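You operate a simulated robot arm through the tools that you are given. There is no shell and no other tool.

Carry out the task below with a simulated robot arm. There is one attempt and no reset: what you move stays moved.

JOB
Fit both castors to the dolly board and tighten the blue ring bolt.
Fine: grey castor in the socket by the clamp, black by the tow bracket; use the orange socket key and put it back in its pocket.

It is judged by the outcome, as a careful person would: the job done as asked, and still so three seconds after it is handed in. It fails if anything else is knocked over, pushed out of place, dropped, spilled or broken.

ROBOT AND FRAMES
A 6-joint arm with a fingered hand, fixed in place. Base frame: the origin is at the foot of the arm, x ahead of it, y to its left, z up; the work surface is at about z = 0.93. Readings come in m, rad, newtons and seconds.
With the tool pointing down near the work surface it reaches from about 0.24 to 0.8 m from the base axis. Its first joint turns from -2.897 to 2.897 rad. Payload 4 kg.
Tool frame: the origin (TCP) lies between the finger pads and is the grasp point; the fingertips stand 0.026 m ahead of it; z points along the fingers, y is the line along which they close. The gripper opens to 0.132 m. The gripper's body begins 0.073 m behind the TCP. The gripper is a hand of 5 fingers: y runs from the thumb to the fingers, the wrist lies at [0, 0, -0.239] in the tool frame, and closing takes about 1.5 s.
Orientation is that of the tool frame in the base frame, as a unit quaternion [w, x, y, z]. With the fingers straight down and closing along the base's y, the tool's x points along the base's -x, its y along +y and its z along -z.

CONTROLS
- The arm moves only by the tool play_rows. Its arguments are lists of equal length, an entry for each row: "delta_pos": the shift along the tool's x, y, z in m, a list of three; "delta_rot": the turn, a rotation vector about the tool's x, y, z in rad, a list of three; "hand": the opening, from 0 (shut) to 1 (fully open). In form: {"delta_pos": [[x, y, z], ...], "delta_rot": [[wx, wy, wz], ...], "hand": [hand, ...]}. A call has 1 to 20 rows; each row shifts and turns the commanded pose from where the row before left it, along the tool's axes as they then stand. Rows are played at 5 a second. More than 0.05 m and 0.15 rad between two rows, or a gripper value outside its range, and nothing of the call is played. A pose out of reach is approached as far as the arm can. The call stops where the force on the tool passes 40 N (or 10 N more than at its start, if that is more) or the arm is blocked; 0.2 s more then pass. Each finger travels about 0.045 m/s and halts on what it meets, pressing with about 32 N; the grip force reading is that of the motor and also rises with nothing between the fingers. The clock runs only during rows and for 0.2 s after the last one: add rows that do not move to give the fingers time. It gives the time, the measured TCP pose, the force on the tool (base axes), the opening and the grip force at its end, in the units of the frame above (readings bear some noise), with the torque about the TCP (base axes, N m) and any sound that the robot's microphone picked up, and new pictures: "show" is both (left out), scene, wrist or none.
- Cameras (640 x 400 px; columns grow to the right, rows downward): "scene" is fixed at [0.0523, -0.5012, 1.6929]; the picture's right is [0.79, -0.61, 0.00], its down [-0.42, -0.55, -0.72] and it looks along [0.44, 0.57, -0.69] (base axes); focal length 366 px, centre (320, 200). "wrist" rides on the gripper at [0.084, 0.002, -0.097] in the tool frame; the picture's right is [-0.02, 1.00, 0.00], its down [-0.75, -0.02, -0.66] and it looks along [-0.66, -0.01, 0.75] (tool axes); focal length 270 px, centre (320, 200). There is no depth. A picture from a camera that has moved, and an enlarged one, comes with that camera's place and axes in the base frame and with its lens. The place of the scene camera against the robot may be out by one fixed shift of up to 0.012 m in any direction.
- set_grasp(shape): the hand has 5 fingers and takes this shape, open, in about a second: jaw (thumb against the fingers, like two jaws); tri (thumb and two fingers); tip (a fingertip pinch); poke (one finger out to press); point (the index stretched); flat (the hand flat); cup (the hand cupped); fist (a fist). The gripper value then closes the fingers along that shape, each until it touches; the sizes above hold for jaw. It gives what a move gives, with no picture.
- inspect(camera, box): a new picture of the part [left, top, right, bottom] of that camera's present view, enlarged. No time passes.
- close_job(): hands the job in; it is judged then, once.

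Places have to be worked out from the pictures, the camera data and where the tool is seen. Open the gripper and draw the arm clear of the work before you hand the job in, unless the task says otherwise.

The tools are called after "Request:" by a JSON object that holds its "name" and its "arguments". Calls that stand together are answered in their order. play_rows: Moves the arm, as the interface text tells. Its arguments: {"type":"object","properties":{"delta_pos":{"type":"array"},"delta_rot":{"type":"array"},"hand":{"type":"array"},"show":{"type":"string","enum":["both","scene","wrist","none"]}},"required":["delta_pos","delta_rot","hand"]} The other tools are called the same way: set_grasp (shape) gives the hand a shape; inspect (camera, box) takes an enlarged picture of a part of a camera's view; close_job () hands the job in.

At the start:

```text
time_s: 0.0
eef_pos: [0.4592, -0.0596, 1.2394]
tcp_rot: [0.0, 0.0, 1.0, 0.0]
contact_force: [-0.2, 0.3, -0.4]
torque: [-0.02, 0.01, 0.0]
finger_gap: 0.132
finger_force: 0.1
shape: jaw
```

scene: 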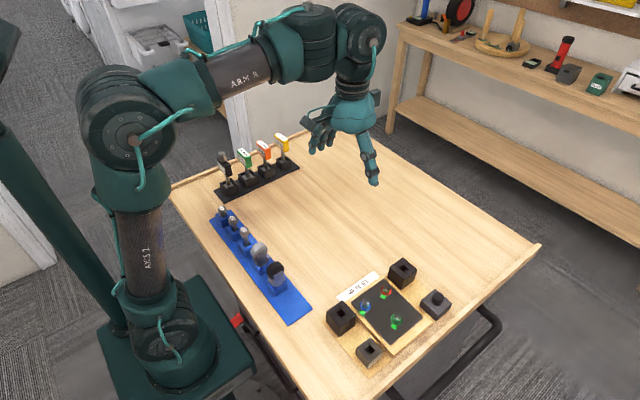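
wrist: 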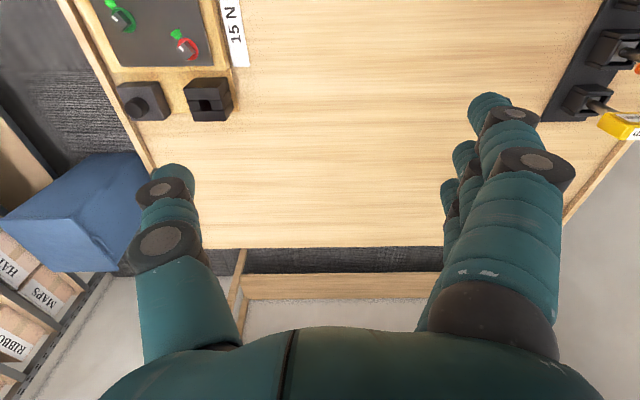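

I start by looking closely at the scene: the tool rack, the blue tray of castors and the dolly board.

Request:
{"name": "inspect", "arguments": {"camera": "scene", "box": [300, 240, 480, 380]}}

Request:
{"name": "inspect", "arguments": {"camera": "scene", "box": [190, 120, 330, 210]}}

Request:
{"name": "inspect", "arguments": {"camera": "scene", "box": [200, 195, 330, 325]}}

Request:
{"name": "inspect", "arguments": {"camera": "wrist", "box": [60, 0, 300, 150]}}

```text
2.86 times, centred on (390, 310) of scene
camera zoom: at [0.0523, -0.5012, 1.6929], right [0.79, -0.61, 0.0], down [-0.42, -0.55, -0.72], along [0.44, 0.57, -0.69], focal length 1047 px, centre (120, -114)
```

zoom: 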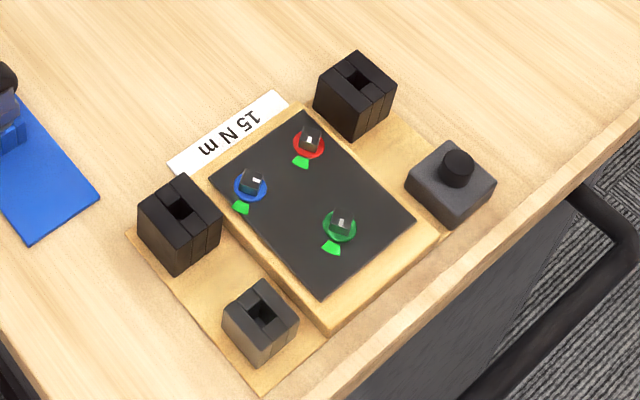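

```text
4.44 times, centred on (260, 165) of scene
camera zoom: at [0.0523, -0.5012, 1.6929], right [0.79, -0.61, 0.0], down [-0.42, -0.55, -0.72], along [0.44, 0.57, -0.69], focal length 1629 px, centre (587, 356)
```

zoom: 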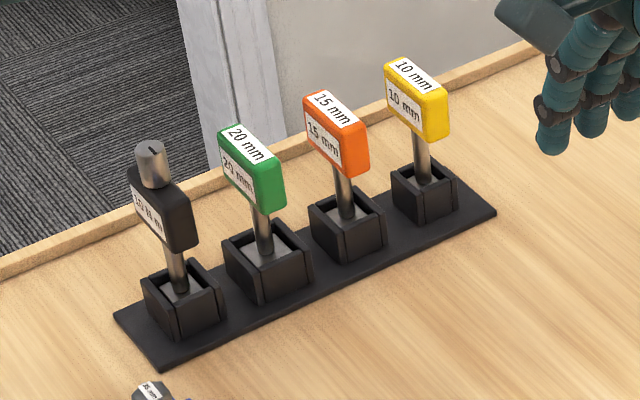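

```text
3.08 times, centred on (265, 260) of scene
camera zoom: at [0.0523, -0.5012, 1.6929], right [0.79, -0.61, 0.0], down [-0.42, -0.55, -0.72], along [0.44, 0.57, -0.69], focal length 1128 px, centre (489, 15)
```

zoom: 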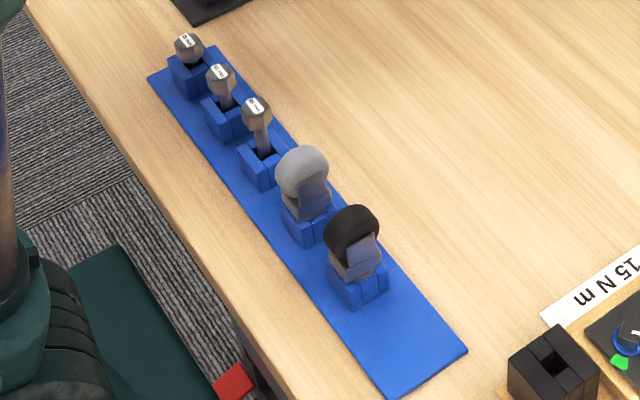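

```text
2.67 times, centred on (180, 75) of wrist
camera zoom: at [0.374, -0.058, 1.337], right [0.02, 1.0, 0.0], down [0.75, -0.02, 0.66], along [0.66, -0.01, -0.75], focal length 721 px, centre (693, 533)
```

zoom: 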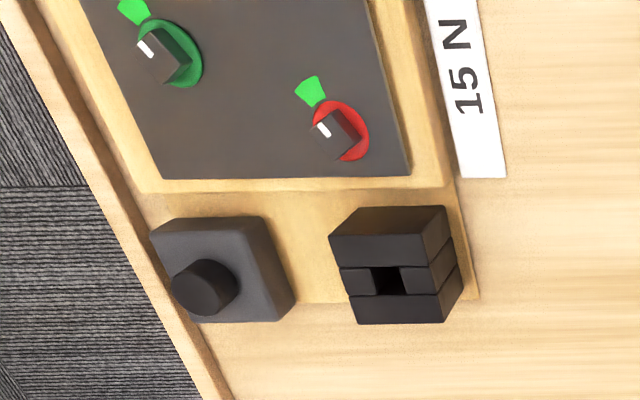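

I zoom in further to identify the clamp, the tow bracket and the sockets.

Request:
{"name": "inspect", "arguments": {"camera": "scene", "box": [320, 295, 400, 375]}}

Request:
{"name": "inspect", "arguments": {"camera": "scene", "box": [380, 250, 460, 325]}}

Request:
{"name": "inspect", "arguments": {"camera": "scene", "box": [340, 270, 430, 340]}}

Request:
{"name": "inspect", "arguments": {"camera": "scene", "box": [205, 150, 265, 200]}}

Request:
{"name": "inspect", "arguments": {"camera": "scene", "box": [240, 235, 300, 295]}}

Request:
{"name": "inspect", "arguments": {"camera": "scene", "box": [205, 200, 265, 255]}}

```text
5.00 times, centred on (360, 335) of scene
camera zoom: at [0.0523, -0.5012, 1.6929], right [0.79, -0.61, 0.0], down [-0.42, -0.55, -0.72], along [0.44, 0.57, -0.69], focal length 1832 px, centre (120, -475)
```

zoom: 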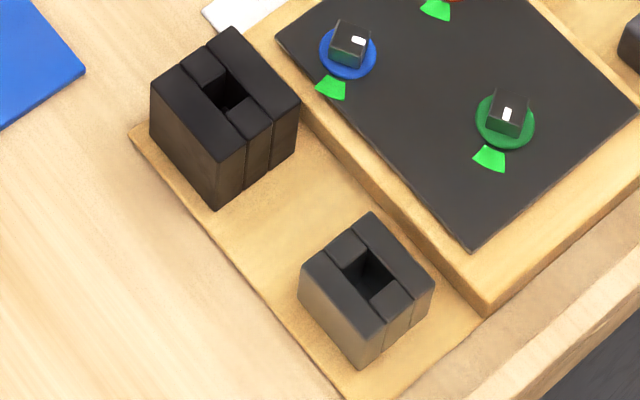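

```text
5.33 times, centred on (420, 288) of scene
camera zoom: at [0.0523, -0.5012, 1.6929], right [0.79, -0.61, 0.0], down [-0.42, -0.55, -0.72], along [0.44, 0.57, -0.69], focal length 1955 px, centre (-213, -267)
```

zoom: 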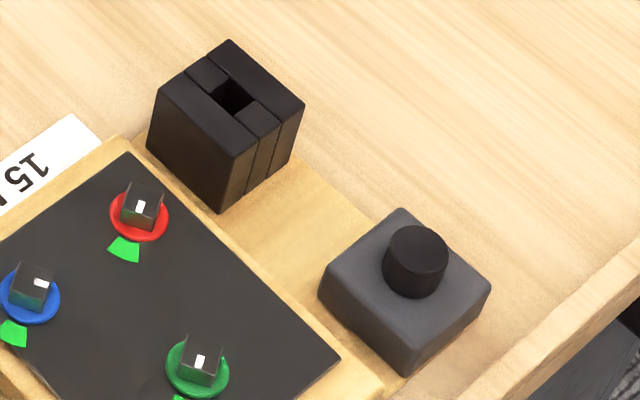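

```text
5.71 times, centred on (385, 305) of scene
camera zoom: at [0.0523, -0.5012, 1.6929], right [0.79, -0.61, 0.0], down [-0.42, -0.55, -0.72], along [0.44, 0.57, -0.69], focal length 2094 px, centre (-51, -400)
```

zoom: 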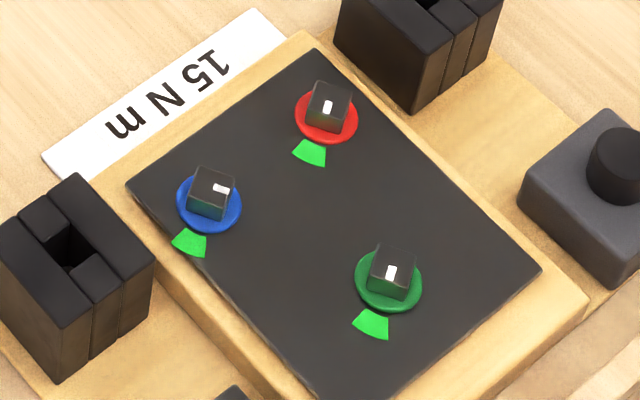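

```text
8.00 times, centred on (235, 175) of scene
camera zoom: at [0.0523, -0.5012, 1.6929], right [0.79, -0.61, 0.0], down [-0.42, -0.55, -0.72], along [0.44, 0.57, -0.69], focal length 2932 px, centre (1000, 400)
```

zoom: 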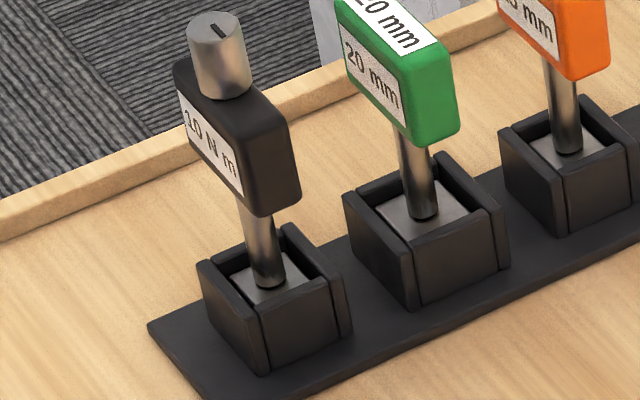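

```text
6.67 times, centred on (270, 265) of scene
camera zoom: at [0.0523, -0.5012, 1.6929], right [0.79, -0.61, 0.0], down [-0.42, -0.55, -0.72], along [0.44, 0.57, -0.69], focal length 2443 px, centre (653, -233)
```

zoom: 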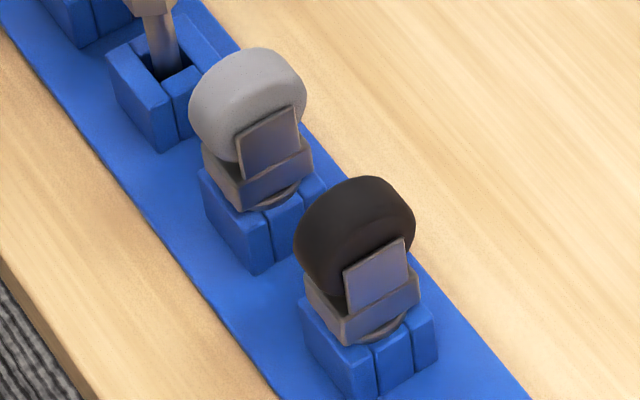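

```text
7.27 times, centred on (235, 228) of scene
camera zoom: at [0.0523, -0.5012, 1.6929], right [0.79, -0.61, 0.0], down [-0.42, -0.55, -0.72], along [0.44, 0.57, -0.69], focal length 2666 px, centre (938, 0)
```

zoom: 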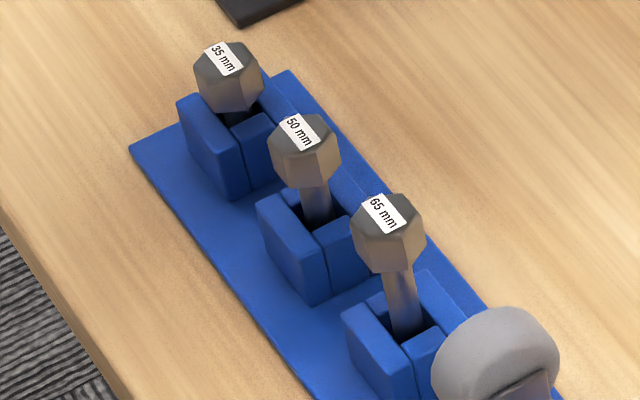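

The board is at about x 0.31–0.52, y −0.33…−0.2, with three square sockets and a knobbed block at its corners, but the clamp and tow bracket aren't yet certain. I turn the hand 90° so the wrist camera looks along −y over the board.

Request:
{"name": "play_rows", "arguments": {"delta_pos": [[0, 0, 0], [0, 0, 0], [0, 0, 0], [0, 0, 0], [0, 0, 0], [0, 0, 0], [0, 0, 0], [0, 0, 0], [0, 0, 0], [0, 0, 0], [0, 0, 0], [0, 0, 0]], "delta_rot": [[0, 0, 0.1428], [0, 0, 0.1428], [0, 0, 0.1428], [0, 0, 0.1428], [0, 0, 0.1428], [0, 0, 0.1428], [0, 0, 0.1428], [0, 0, 0.1428], [0, 0, 0.1428], [0, 0, 0.1428], [0, 0, 0.1428], [0, 0, 0]], "hand": [1, 1, 1, 1, 1, 1, 1, 1, 1, 1, 1, 1]}}

```text
time_s: 2.6
eef_pos: [0.459, -0.0594, 1.2412]
tcp_rot: [0.0, 0.708, 0.706, 0.0]
contact_force: [-0.2, -0.9, -0.2]
torque: [-0.03, 0.02, 0.01]
finger_gap: 0.1316
finger_force: 0.1
shape: jaw
camera wrist: at [0.46, 0.0245, 1.3373], right [1.0, -0.02, 0.0], down [-0.02, -0.75, 0.66], along [-0.01, -0.66, -0.75], focal length 270 px, centre (320, 200)
```

scene: 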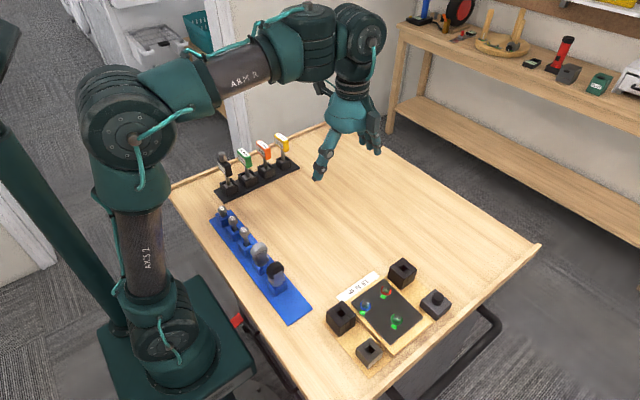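
wrist: 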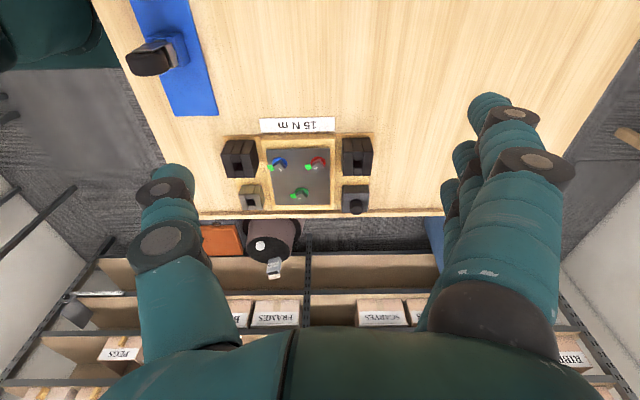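

Request:
{"name": "inspect", "arguments": {"camera": "wrist", "box": [205, 110, 395, 225]}}

Request:
{"name": "inspect", "arguments": {"camera": "wrist", "box": [100, 0, 240, 110]}}

```text
3.37 times, centred on (300, 168) of wrist
camera zoom: at [0.46, 0.0245, 1.3373], right [1.0, -0.02, 0.0], down [-0.02, -0.75, 0.66], along [-0.01, -0.66, -0.75], focal length 910 px, centre (387, 310)
```

zoom: 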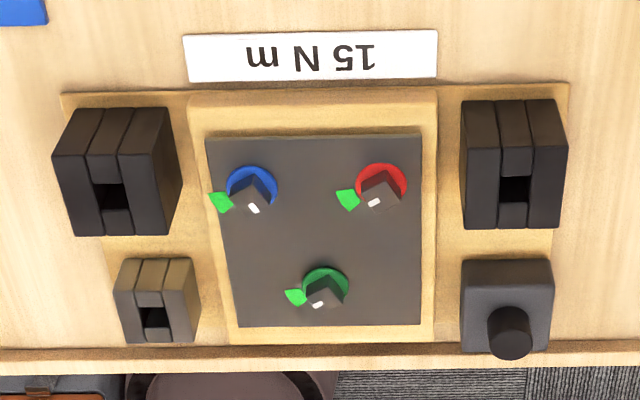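

```text
3.64 times, centred on (170, 55) of wrist
camera zoom: at [0.46, 0.0245, 1.3373], right [1.0, -0.02, 0.0], down [-0.02, -0.75, 0.66], along [-0.01, -0.66, -0.75], focal length 983 px, centre (866, 727)
```

zoom: 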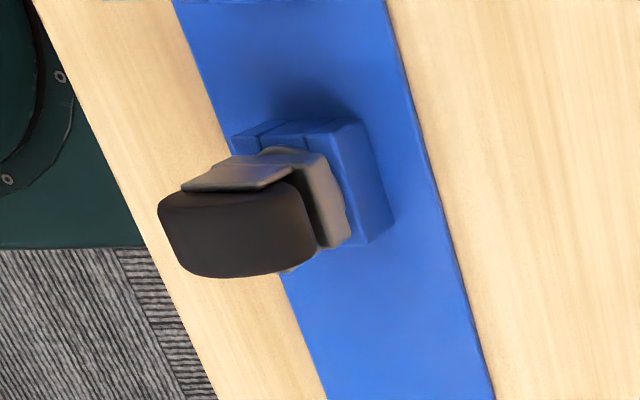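

Two equal black sockets sit at the upper corners, A (0.32,−0.22) and C (0.51,−0.22); the small slotted bracket is beside A and the knobbed clamp block is beside C. I zoom right in on the blue bolt and these fixtures.

Request:
{"name": "inspect", "arguments": {"camera": "wrist", "box": [262, 148, 302, 173]}}

Request:
{"name": "inspect", "arguments": {"camera": "wrist", "box": [215, 135, 267, 215]}}

Request:
{"name": "inspect", "arguments": {"camera": "wrist", "box": [330, 130, 382, 220]}}

Request:
{"name": "inspect", "arguments": {"camera": "scene", "box": [355, 295, 380, 315]}}

```text
16.00 times, centred on (282, 160) of wrist
camera zoom: at [0.46, 0.0245, 1.3373], right [1.0, -0.02, 0.0], down [-0.02, -0.75, 0.66], along [-0.01, -0.66, -0.75], focal length 4325 px, centre (928, 832)
```

zoom: 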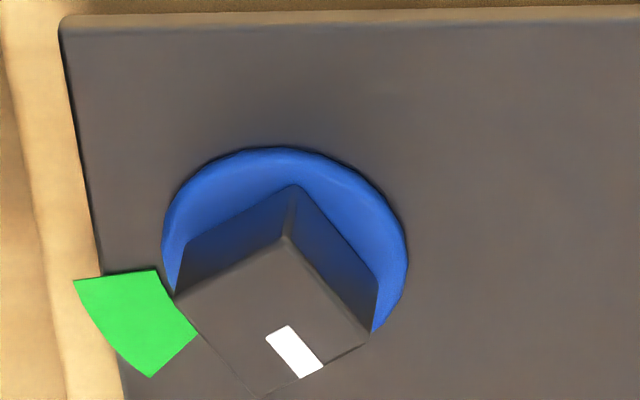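

```text
5.00 times, centred on (241, 175) of wrist
camera zoom: at [0.46, 0.0245, 1.3373], right [1.0, -0.02, 0.0], down [-0.02, -0.75, 0.66], along [-0.01, -0.66, -0.75], focal length 1351 px, centre (715, 325)
```

zoom: 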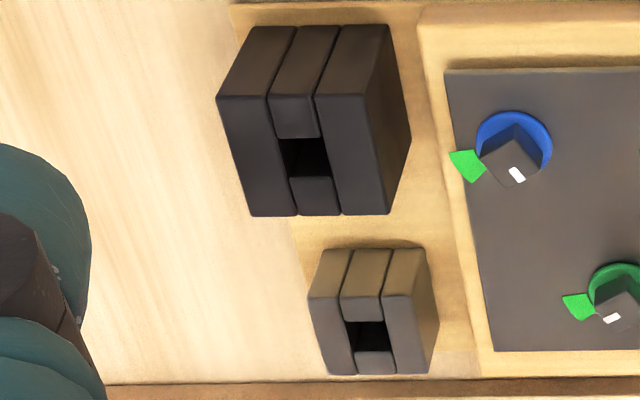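

```text
4.44 times, centred on (356, 175) of wrist
camera zoom: at [0.46, 0.0245, 1.3373], right [1.0, -0.02, 0.0], down [-0.02, -0.75, 0.66], along [-0.01, -0.66, -0.75], focal length 1201 px, centre (160, 311)
```

zoom: 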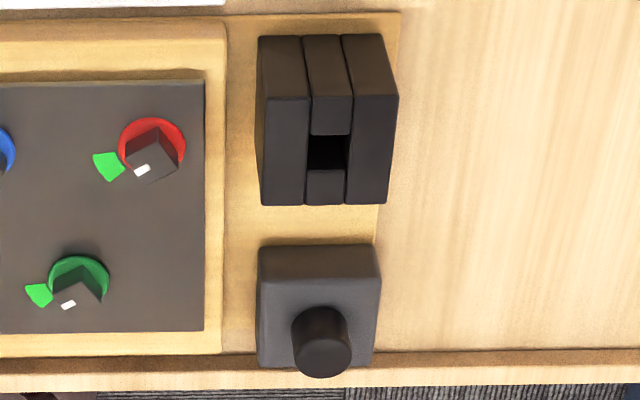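

```text
16.00 times, centred on (368, 305) of scene
camera zoom: at [0.0523, -0.5012, 1.6929], right [0.79, -0.61, 0.0], down [-0.42, -0.55, -0.72], along [0.44, 0.57, -0.69], focal length 5864 px, centre (-440, -1480)
```

zoom: 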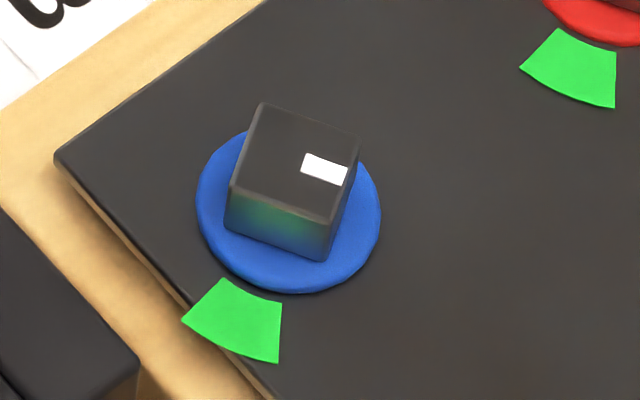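

The blue bolt has a square head (edges at about 30°) with its mark pointing at −60°, and the green zone is centred at −150°, so it needs about 90° clockwise. I place it near (0.39, −0.226, top 0.973). Next I move above the orange key with the hand part closed, so I can look at it.

Request:
{"name": "play_rows", "arguments": {"delta_pos": [[0.0415, 0.001, 0], [0.0415, 0.001, 0], [0.0415, 0.001, 0], [0.0415, 0.001, 0], [0.0415, 0.001, 0], [0.0415, 0.001, 0], [0.0415, 0.001, 0], [0.0415, 0, 0], [0.0415, 0, 0], [0, 0, 0], [0, 0, 0]], "delta_rot": [[0, 0, 0], [0, 0, 0], [0, 0, 0], [0, 0, 0], [0, 0, 0], [0, 0, 0], [0, 0, 0], [0, 0, 0], [0, 0, 0], [0, 0, 0], [0, 0, 0]], "hand": [0.9, 0.8, 0.7, 0.6, 0.5, 0.42, 0.42, 0.42, 0.42, 0.42, 0.42]}}

```text
time_s: 5.0
eef_pos: [0.4681, 0.3132, 1.2401]
tcp_rot: [-0.001, 0.707, 0.708, 0.0]
contact_force: [-0.1, 0.4, -0.3]
torque: [0.02, -0.02, -0.03]
finger_gap: 0.0562
finger_force: 0.1
shape: jaw
camera wrist: at [0.4686, 0.397, 1.3365], right [1.0, -0.02, 0.0], down [-0.02, -0.75, 0.66], along [-0.01, -0.66, -0.75], focal length 270 px, centre (320, 200)
```

scene: 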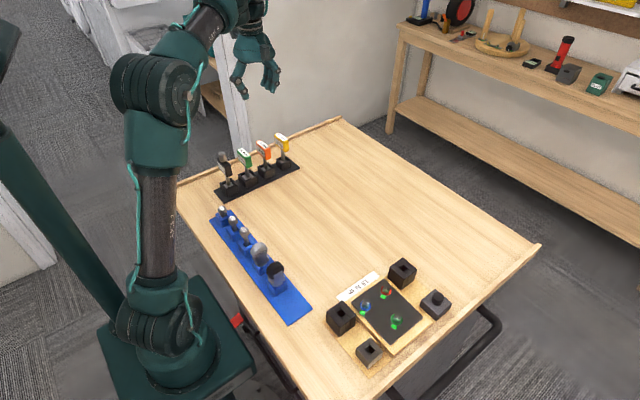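
wrist: 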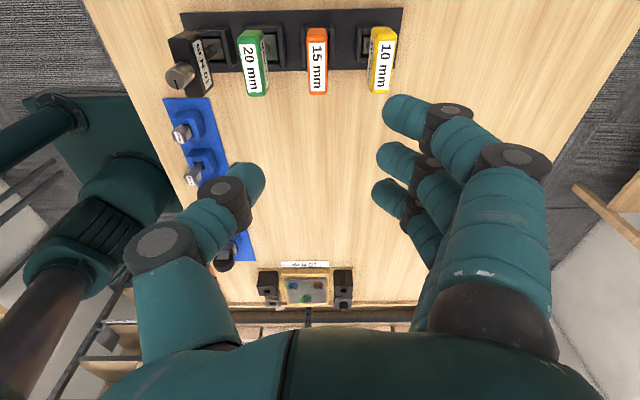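

The orange handle is nearly in line with the TCP in x; I zoom on it to measure the position and thickness.

Request:
{"name": "inspect", "arguments": {"camera": "wrist", "box": [230, 0, 410, 112]}}

Request:
{"name": "inspect", "arguments": {"camera": "scene", "box": [225, 125, 305, 185]}}

```text
3.56 times, centred on (320, 56) of wrist
camera zoom: at [0.4686, 0.397, 1.3365], right [1.0, -0.02, 0.0], down [-0.02, -0.75, 0.66], along [-0.01, -0.66, -0.75], focal length 961 px, centre (320, 712)
```

zoom: 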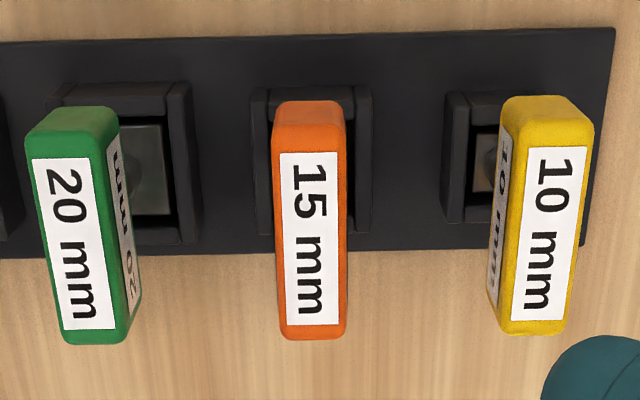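

```text
6.67 times, centred on (265, 155) of scene
camera zoom: at [0.0523, -0.5012, 1.6929], right [0.79, -0.61, 0.0], down [-0.42, -0.55, -0.72], along [0.44, 0.57, -0.69], focal length 2443 px, centre (687, 500)
```

zoom: 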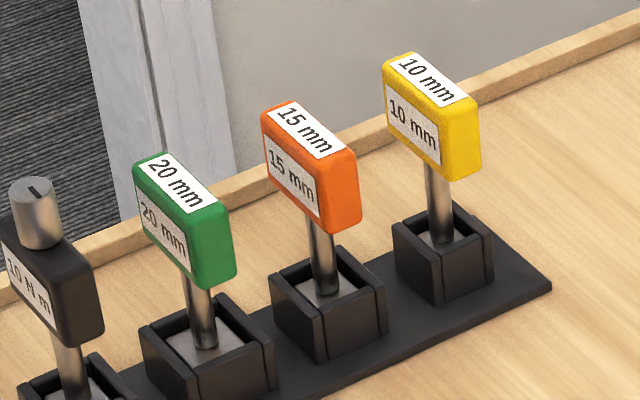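

I check the actual finger geometry at this opening, since the green and yellow keys stand close on either side.

Request:
{"name": "inspect", "arguments": {"camera": "scene", "box": [210, 20, 300, 110]}}

Request:
{"name": "inspect", "arguments": {"camera": "wrist", "box": [120, 80, 560, 330]}}

```text
4.44 times, centred on (255, 65) of scene
camera zoom: at [0.0523, -0.5012, 1.6929], right [0.79, -0.61, 0.0], down [-0.42, -0.55, -0.72], along [0.44, 0.57, -0.69], focal length 1629 px, centre (609, 800)
```

zoom: 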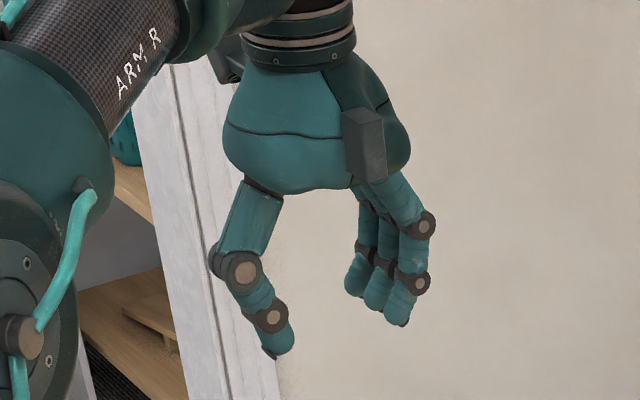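

```text
1.45 times, centred on (340, 205) of wrist
camera zoom: at [0.4686, 0.397, 1.3365], right [1.0, -0.02, 0.0], down [-0.02, -0.75, 0.66], along [-0.01, -0.66, -0.75], focal length 393 px, centre (291, 193)
```

zoom: 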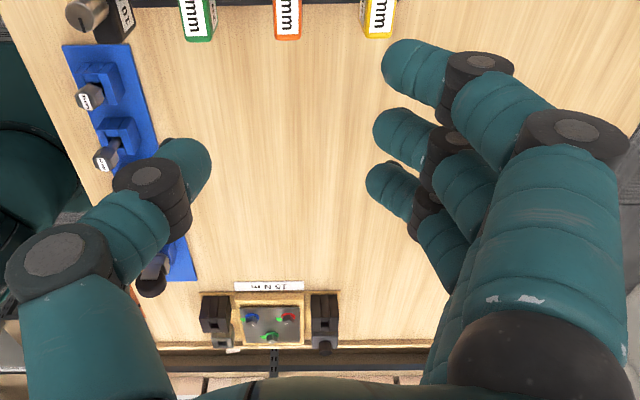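

Handle is ~20 mm thick (x), ~48 mm long (y), centred near (0.4665, 0.321), top near z≈1.06. I centre on it, narrow the opening to about 38 mm and come down to just above the handles.

Request:
{"name": "play_rows", "arguments": {"delta_pos": [[0.008, -0.0015, 0], [0, 0, 0.03], [0, 0, 0.03], [0, 0, 0.03], [0, 0, 0.03], [0, 0, 0.018], [0, 0, 0], [0, 0, 0]], "delta_rot": [[0, 0, 0], [0, 0, 0], [0, 0, 0], [0, 0, 0], [0, 0, 0], [0, 0, 0], [0, 0, 0], [0, 0, 0]], "hand": [0.35, 0.3, 0.3, 0.3, 0.3, 0.3, 0.3, 0.3]}}

```text
time_s: 6.8
eef_pos: [0.4663, 0.3224, 1.1025]
tcp_rot: [0.0, 0.708, 0.707, 0.0]
contact_force: [0.2, -0.1, 0.4]
torque: [-0.02, -0.02, 0.01]
finger_gap: 0.0401
finger_force: 0.1
shape: jaw
camera wrist: at [0.4672, 0.4068, 1.1995], right [1.0, -0.02, 0.0], down [-0.02, -0.75, 0.66], along [-0.01, -0.66, -0.75], focal length 270 px, centre (320, 200)
```

scene: 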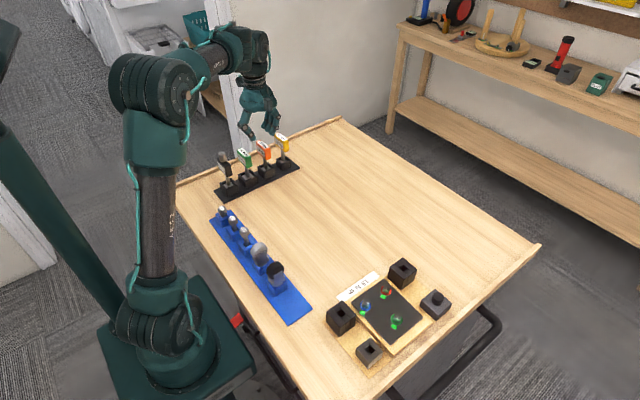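
wrist: 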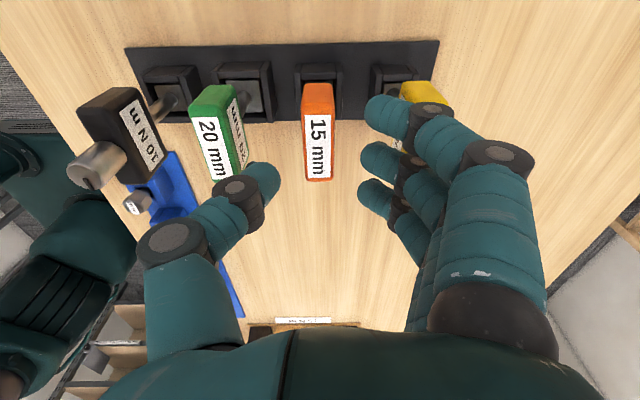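

Request:
{"name": "inspect", "arguments": {"camera": "wrist", "box": [180, 40, 460, 215]}}

Request:
{"name": "inspect", "arguments": {"camera": "scene", "box": [215, 85, 315, 185]}}

```text
2.29 times, centred on (320, 128) of wrist
camera zoom: at [0.4672, 0.4068, 1.1995], right [1.0, -0.02, 0.0], down [-0.02, -0.75, 0.66], along [-0.01, -0.66, -0.75], focal length 618 px, centre (320, 366)
```

zoom: 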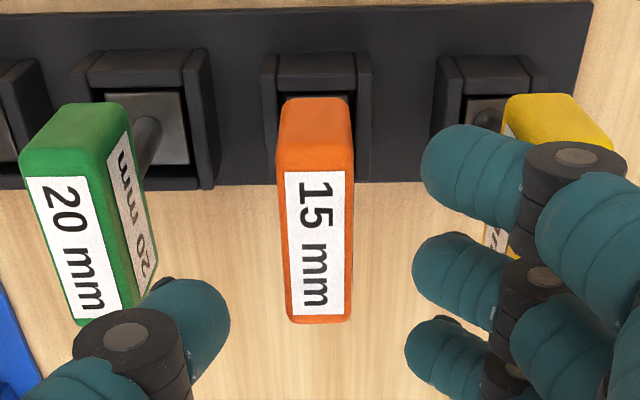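

```text
4.00 times, centred on (265, 135) of scene
camera zoom: at [0.0523, -0.5012, 1.6929], right [0.79, -0.61, 0.0], down [-0.42, -0.55, -0.72], along [0.44, 0.57, -0.69], focal length 1466 px, centre (540, 460)
```

zoom: 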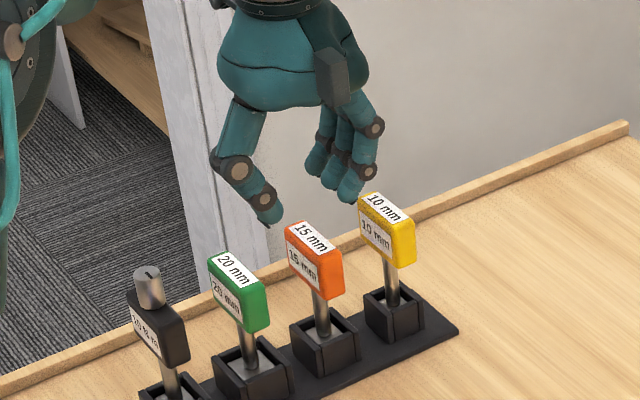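

From two views the handle top is at z≈1.050 and its centre y≈0.319. I narrow to ~30 mm to stay clear of the neighbours and lower so the fingertips just straddle the orange handle.

Request:
{"name": "play_rows", "arguments": {"delta_pos": [[-0.003, 0, 0], [0, 0, 0], [0, 0, 0.012], [0, 0, 0.012], [0, 0, 0.01], [0, 0, 0]], "delta_rot": [[0, 0, 0], [0, 0, 0], [0, 0, 0], [0, 0, 0], [0, 0, 0], [0, 0, 0]], "hand": [0.25, 0.23, 0.23, 0.23, 0.23, 0.23]}}

Request:
{"name": "inspect", "arguments": {"camera": "wrist", "box": [180, 80, 460, 255]}}

Request:
{"name": "inspect", "arguments": {"camera": "scene", "box": [215, 85, 315, 185]}}

```text
time_s: 8.2
eef_pos: [0.4642, 0.3193, 1.0671]
tcp_rot: [0.001, 0.708, 0.707, 0.0]
contact_force: [-0.2, -0.1, 0.3]
torque: [0.01, -0.02, 0.01]
finger_gap: 0.0308
finger_force: 0.0
shape: jaw
camera wrist: at [0.4659, 0.4038, 1.1646], right [1.0, -0.02, 0.0], down [-0.02, -0.75, 0.66], along [-0.01, -0.66, -0.75], focal length 270 px, centre (320, 200)
```

scene: 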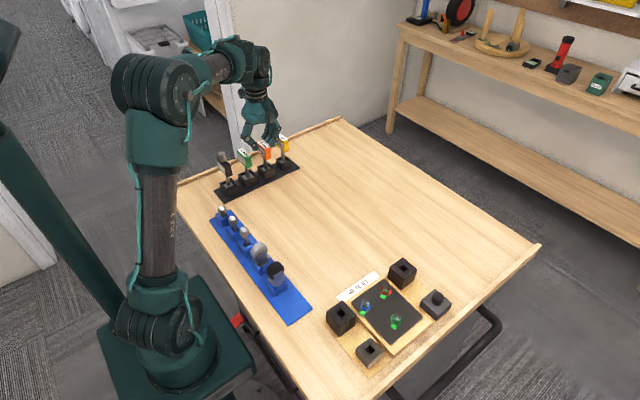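
wrist: 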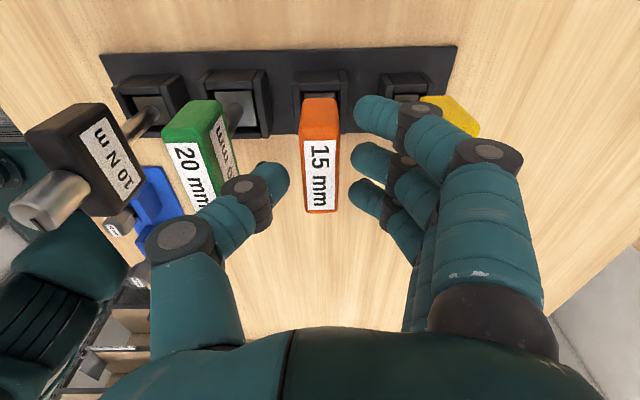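

```text
2.29 times, centred on (320, 168) of wrist
camera zoom: at [0.4659, 0.4038, 1.1646], right [1.0, -0.02, 0.0], down [-0.02, -0.75, 0.66], along [-0.01, -0.66, -0.75], focal length 618 px, centre (320, 274)
```

zoom: 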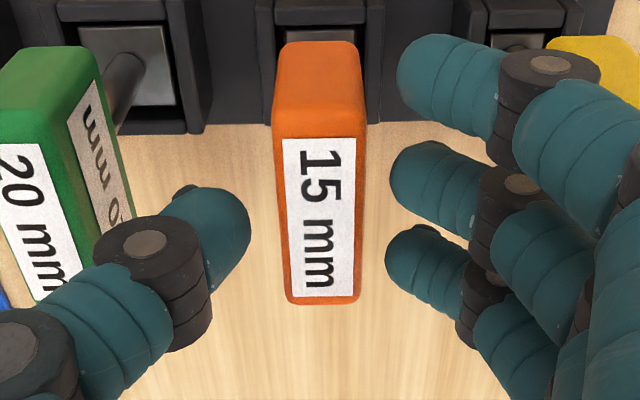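

```text
4.00 times, centred on (265, 135) of scene
camera zoom: at [0.0523, -0.5012, 1.6929], right [0.79, -0.61, 0.0], down [-0.42, -0.55, -0.72], along [0.44, 0.57, -0.69], focal length 1466 px, centre (540, 460)
```

zoom: 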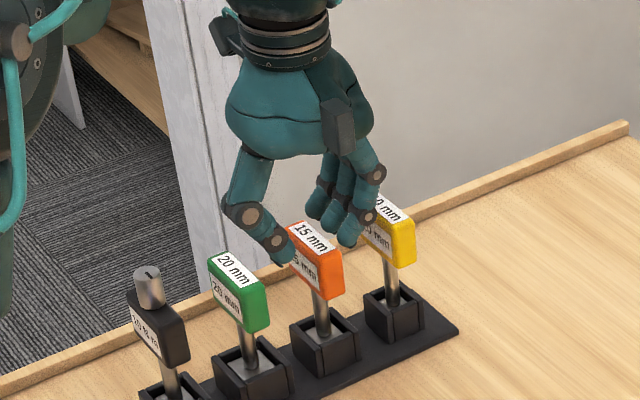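

The fingers are centred on the handle and clear of both neighbours. I go down another 14 mm and close the hand on it.

Request:
{"name": "play_rows", "arguments": {"delta_pos": [[0, 0, 0.007], [0, 0, 0.007], [0, 0, 0], [0, 0, 0], [0, 0, 0], [0, 0, 0], [0, 0, 0], [0, 0, 0], [0, 0, 0]], "delta_rot": [[0, 0, 0], [0, 0, 0], [0, 0, 0], [0, 0, 0], [0, 0, 0], [0, 0, 0], [0, 0, 0], [0, 0, 0], [0, 0, 0]], "hand": [0.23, 0.23, 0.23, 0.15, 0.08, 0, 0, 0, 0]}}

Request:
{"name": "inspect", "arguments": {"camera": "wrist", "box": [180, 80, 460, 255]}}

Request:
{"name": "inspect", "arguments": {"camera": "scene", "box": [215, 85, 315, 185]}}

```text
time_s: 10.2
eef_pos: [0.4643, 0.3195, 1.0537]
tcp_rot: [0.0, 0.707, 0.707, -0.001]
contact_force: [0.4, 0.0, -2.1]
torque: [-0.02, -0.07, 0.0]
finger_gap: 0.0085
finger_force: 31.4
shape: jaw
camera wrist: at [0.4658, 0.4037, 1.1509], right [1.0, -0.02, 0.0], down [-0.02, -0.75, 0.66], along [-0.01, -0.66, -0.75], focal length 270 px, centre (320, 200)
```

scene: 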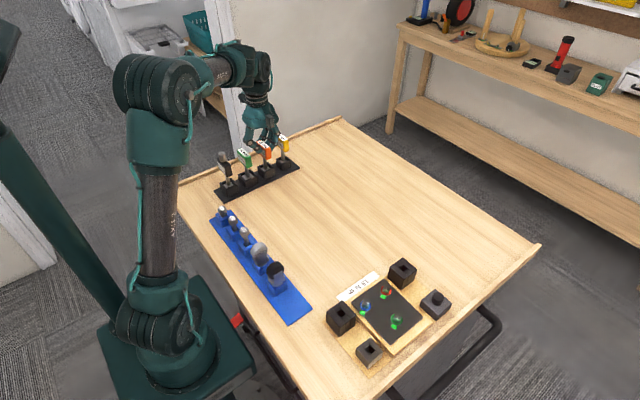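
wrist: 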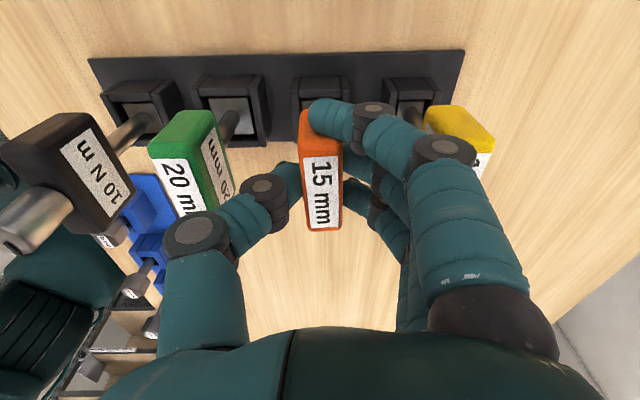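

```text
2.29 times, centred on (320, 168) of wrist
camera zoom: at [0.4658, 0.4037, 1.1509], right [1.0, -0.02, 0.0], down [-0.02, -0.75, 0.66], along [-0.01, -0.66, -0.75], focal length 618 px, centre (320, 274)
```

zoom: 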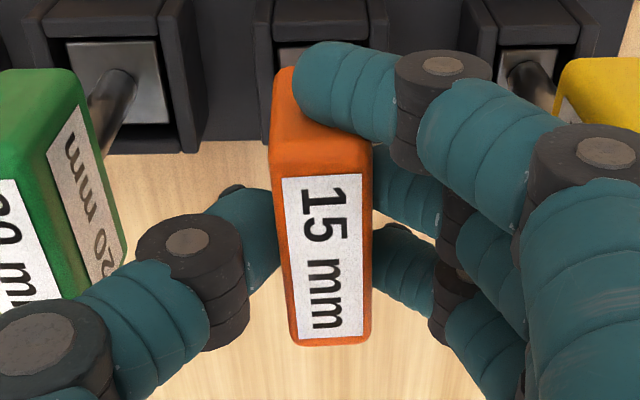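

```text
4.00 times, centred on (265, 135) of scene
camera zoom: at [0.0523, -0.5012, 1.6929], right [0.79, -0.61, 0.0], down [-0.42, -0.55, -0.72], along [0.44, 0.57, -0.69], focal length 1466 px, centre (540, 460)
```

zoom: 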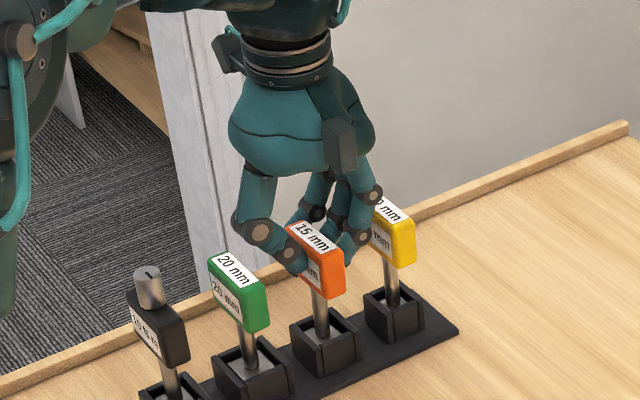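

Middle and ring fingers and the thumb hold the handle sides, with the index hooked at the end. I lift slowly 40 mm and check the key rises straight.

Request:
{"name": "play_rows", "arguments": {"delta_pos": [[0, 0, -0.008], [0, 0, -0.008], [0, 0, -0.008], [0, 0, -0.008], [0, 0, -0.008], [0, 0, 0]], "delta_rot": [[0, 0, 0], [0, 0, 0], [0, 0, 0], [0, 0, 0], [0, 0, 0], [0, 0, 0]], "hand": [0, 0, 0, 0, 0, 0]}}

Request:
{"name": "inspect", "arguments": {"camera": "scene", "box": [215, 75, 315, 185]}}

Request:
{"name": "inspect", "arguments": {"camera": "wrist", "box": [180, 40, 460, 255]}}

```text
time_s: 11.6
eef_pos: [0.4647, 0.3202, 1.0939]
tcp_rot: [0.0, 0.707, 0.707, 0.0]
contact_force: [-1.2, 0.1, -2.6]
torque: [-0.01, -0.02, 0.0]
finger_gap: 0.008
finger_force: 32.6
shape: jaw
camera wrist: at [0.4659, 0.4044, 1.1909], right [1.0, -0.02, 0.0], down [-0.02, -0.75, 0.66], along [-0.01, -0.66, -0.75], focal length 270 px, centre (320, 200)
```

scene: 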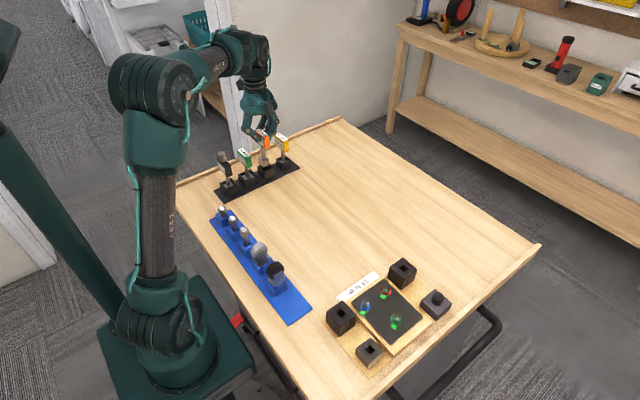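
wrist: 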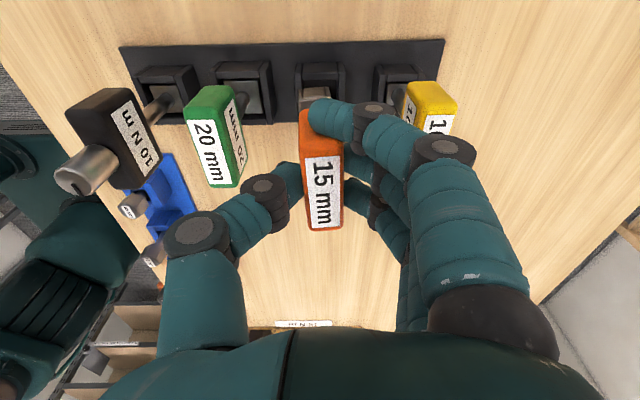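

```text
3.64 times, centred on (265, 130) of scene
camera zoom: at [0.0523, -0.5012, 1.6929], right [0.79, -0.61, 0.0], down [-0.42, -0.55, -0.72], along [0.44, 0.57, -0.69], focal length 1333 px, centre (520, 454)
```

zoom: 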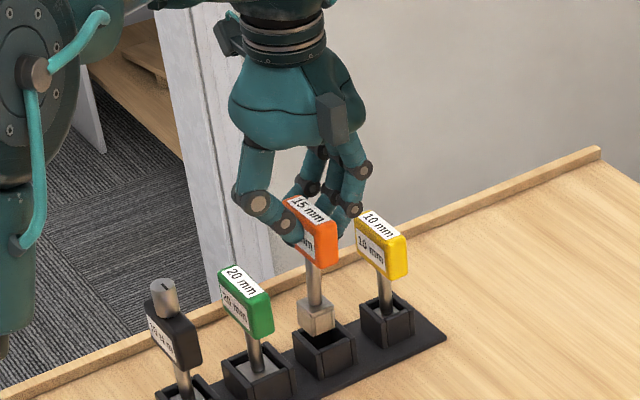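

```text
1.86 times, centred on (320, 148) of wrist
camera zoom: at [0.4659, 0.4044, 1.1909], right [1.0, -0.02, 0.0], down [-0.02, -0.75, 0.66], along [-0.01, -0.66, -0.75], focal length 503 px, centre (320, 298)
```

zoom: 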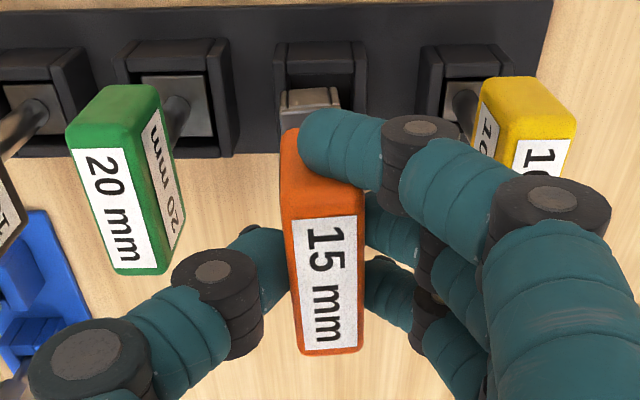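

The key is out and held vertically. I raise it well clear, carry it to above the blue bolt and turn it +30° to match the square head.

Request:
{"name": "play_rows", "arguments": {"delta_pos": [[0, 0, -0.03], [0, 0, -0.035], [0, 0, -0.035], [-0.0454, -0.0062, 0], [-0.0454, -0.0062, 0], [-0.0454, -0.0062, 0], [-0.0454, -0.0062, 0], [-0.0454, -0.0062, 0], [-0.0454, -0.0062, 0], [-0.0454, -0.0062, 0], [-0.0454, -0.0062, 0], [-0.0454, -0.0062, 0], [-0.0454, -0.0062, 0], [-0.0454, -0.0062, 0], [-0.0454, -0.0062, 0], [0, 0, 0], [0, 0, 0]], "delta_rot": [[0, 0, 0], [0, 0, 0], [0, 0, 0], [0, 0, 0], [0, 0, 0], [0, 0, 0], [0, 0, 0], [0, 0, 0], [0, 0, 0], [0, 0, 0], [0, 0, 0], [0, 0, 0], [0, 0, 0], [0, 0, 0], [0, 0, 0], [0, 0, 0], [0, 0, 0]], "hand": [0, 0, 0, 0, 0, 0, 0, 0, 0, 0, 0, 0, 0, 0, 0, 0, 0]}}

```text
time_s: 15.2
eef_pos: [0.3885, -0.2252, 1.1925]
tcp_rot: [0.0, 0.708, 0.707, 0.0]
contact_force: [0.2, -0.1, -1.9]
torque: [0.0, -0.02, 0.02]
finger_gap: 0.0075
finger_force: 32.1
shape: jaw
camera wrist: at [0.3906, -0.1415, 1.2908], right [1.0, -0.02, 0.0], down [-0.01, -0.75, 0.66], along [-0.01, -0.66, -0.75], focal length 270 px, centre (320, 200)
```

scene: 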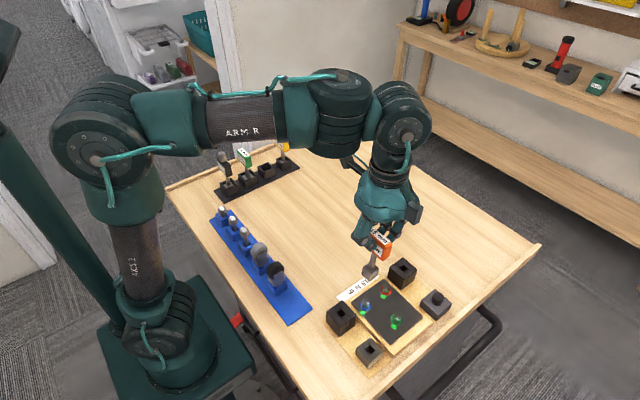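
wrist: 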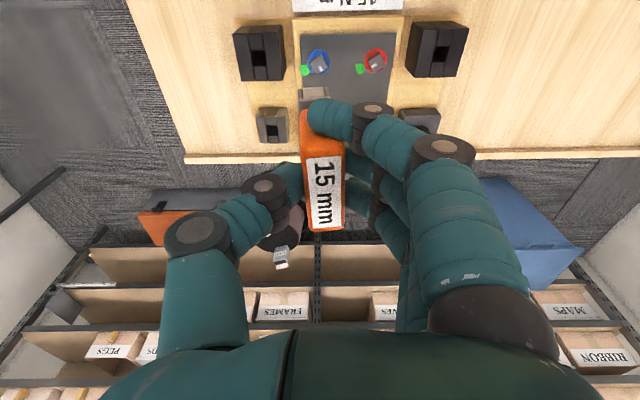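

The key hangs above the board and both the socket end and the blue bolt are in the wrist view. I zoom in to measure the offset.

Request:
{"name": "inspect", "arguments": {"camera": "wrist", "box": [280, 30, 370, 120]}}

Request:
{"name": "inspect", "arguments": {"camera": "scene", "box": [335, 225, 425, 325]}}

```text
4.44 times, centred on (325, 75) of wrist
camera zoom: at [0.3906, -0.1415, 1.2908], right [1.0, -0.02, 0.0], down [-0.01, -0.75, 0.66], along [-0.01, -0.66, -0.75], focal length 1201 px, centre (298, 756)
```

zoom: 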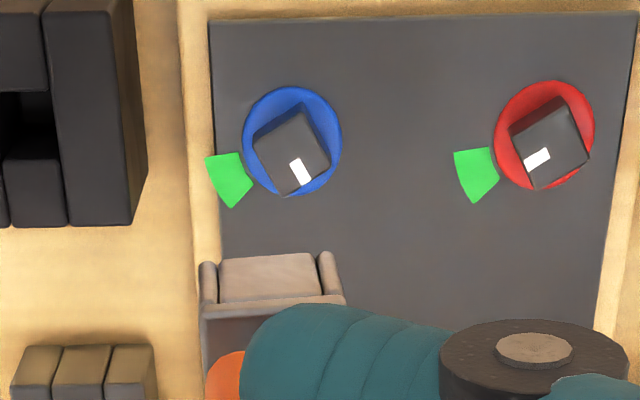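

```text
4.00 times, centred on (380, 275) of scene
camera zoom: at [0.0523, -0.5012, 1.6929], right [0.79, -0.61, 0.0], down [-0.42, -0.55, -0.72], along [0.44, 0.57, -0.69], focal length 1466 px, centre (80, -100)
```

zoom: 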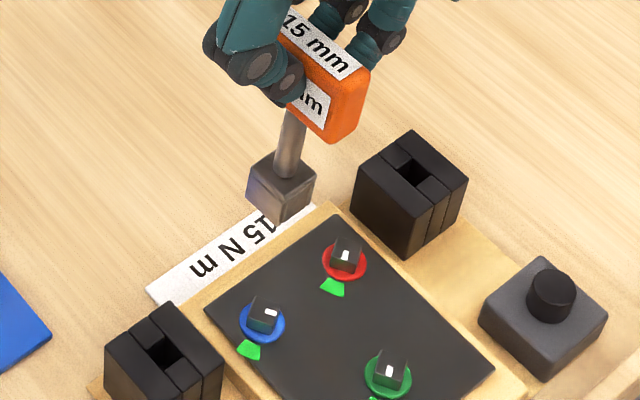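

The key may be leaning slightly in the grip. I take larger zooms of the shaft, socket and handle to measure it.

Request:
{"name": "inspect", "arguments": {"camera": "scene", "box": [385, 222, 435, 222]}}

Request:
{"name": "inspect", "arguments": {"camera": "scene", "box": [355, 225, 405, 285]}}

Request:
{"name": "inspect", "arguments": {"camera": "wrist", "box": [285, 80, 365, 240]}}

```text
refused: the box must be [left, top, right, bottom]
```

```text
6.67 times, centred on (380, 255) of scene
camera zoom: at [0.0523, -0.5012, 1.6929], right [0.79, -0.61, 0.0], down [-0.42, -0.55, -0.72], along [0.44, 0.57, -0.69], focal length 2443 px, centre (-80, -167)
```

zoom: 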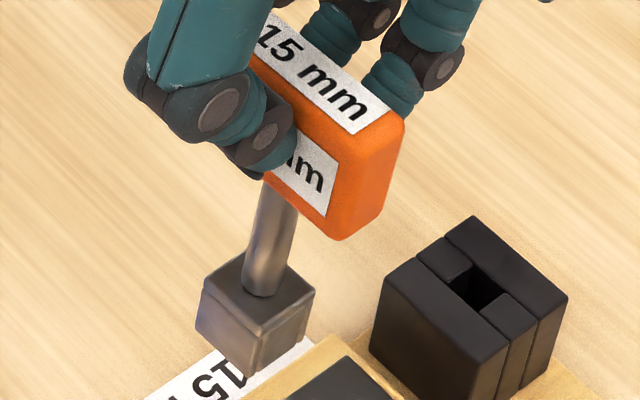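

```text
2.50 times, centred on (325, 160) of wrist
camera zoom: at [0.3906, -0.1415, 1.2908], right [1.0, -0.02, 0.0], down [-0.01, -0.75, 0.66], along [-0.01, -0.66, -0.75], focal length 676 px, centre (308, 300)
```

zoom: 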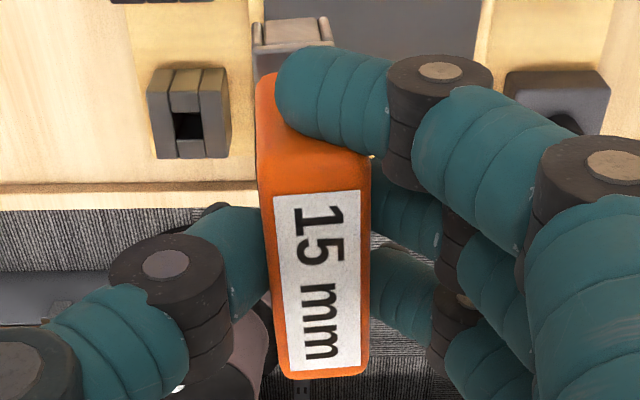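

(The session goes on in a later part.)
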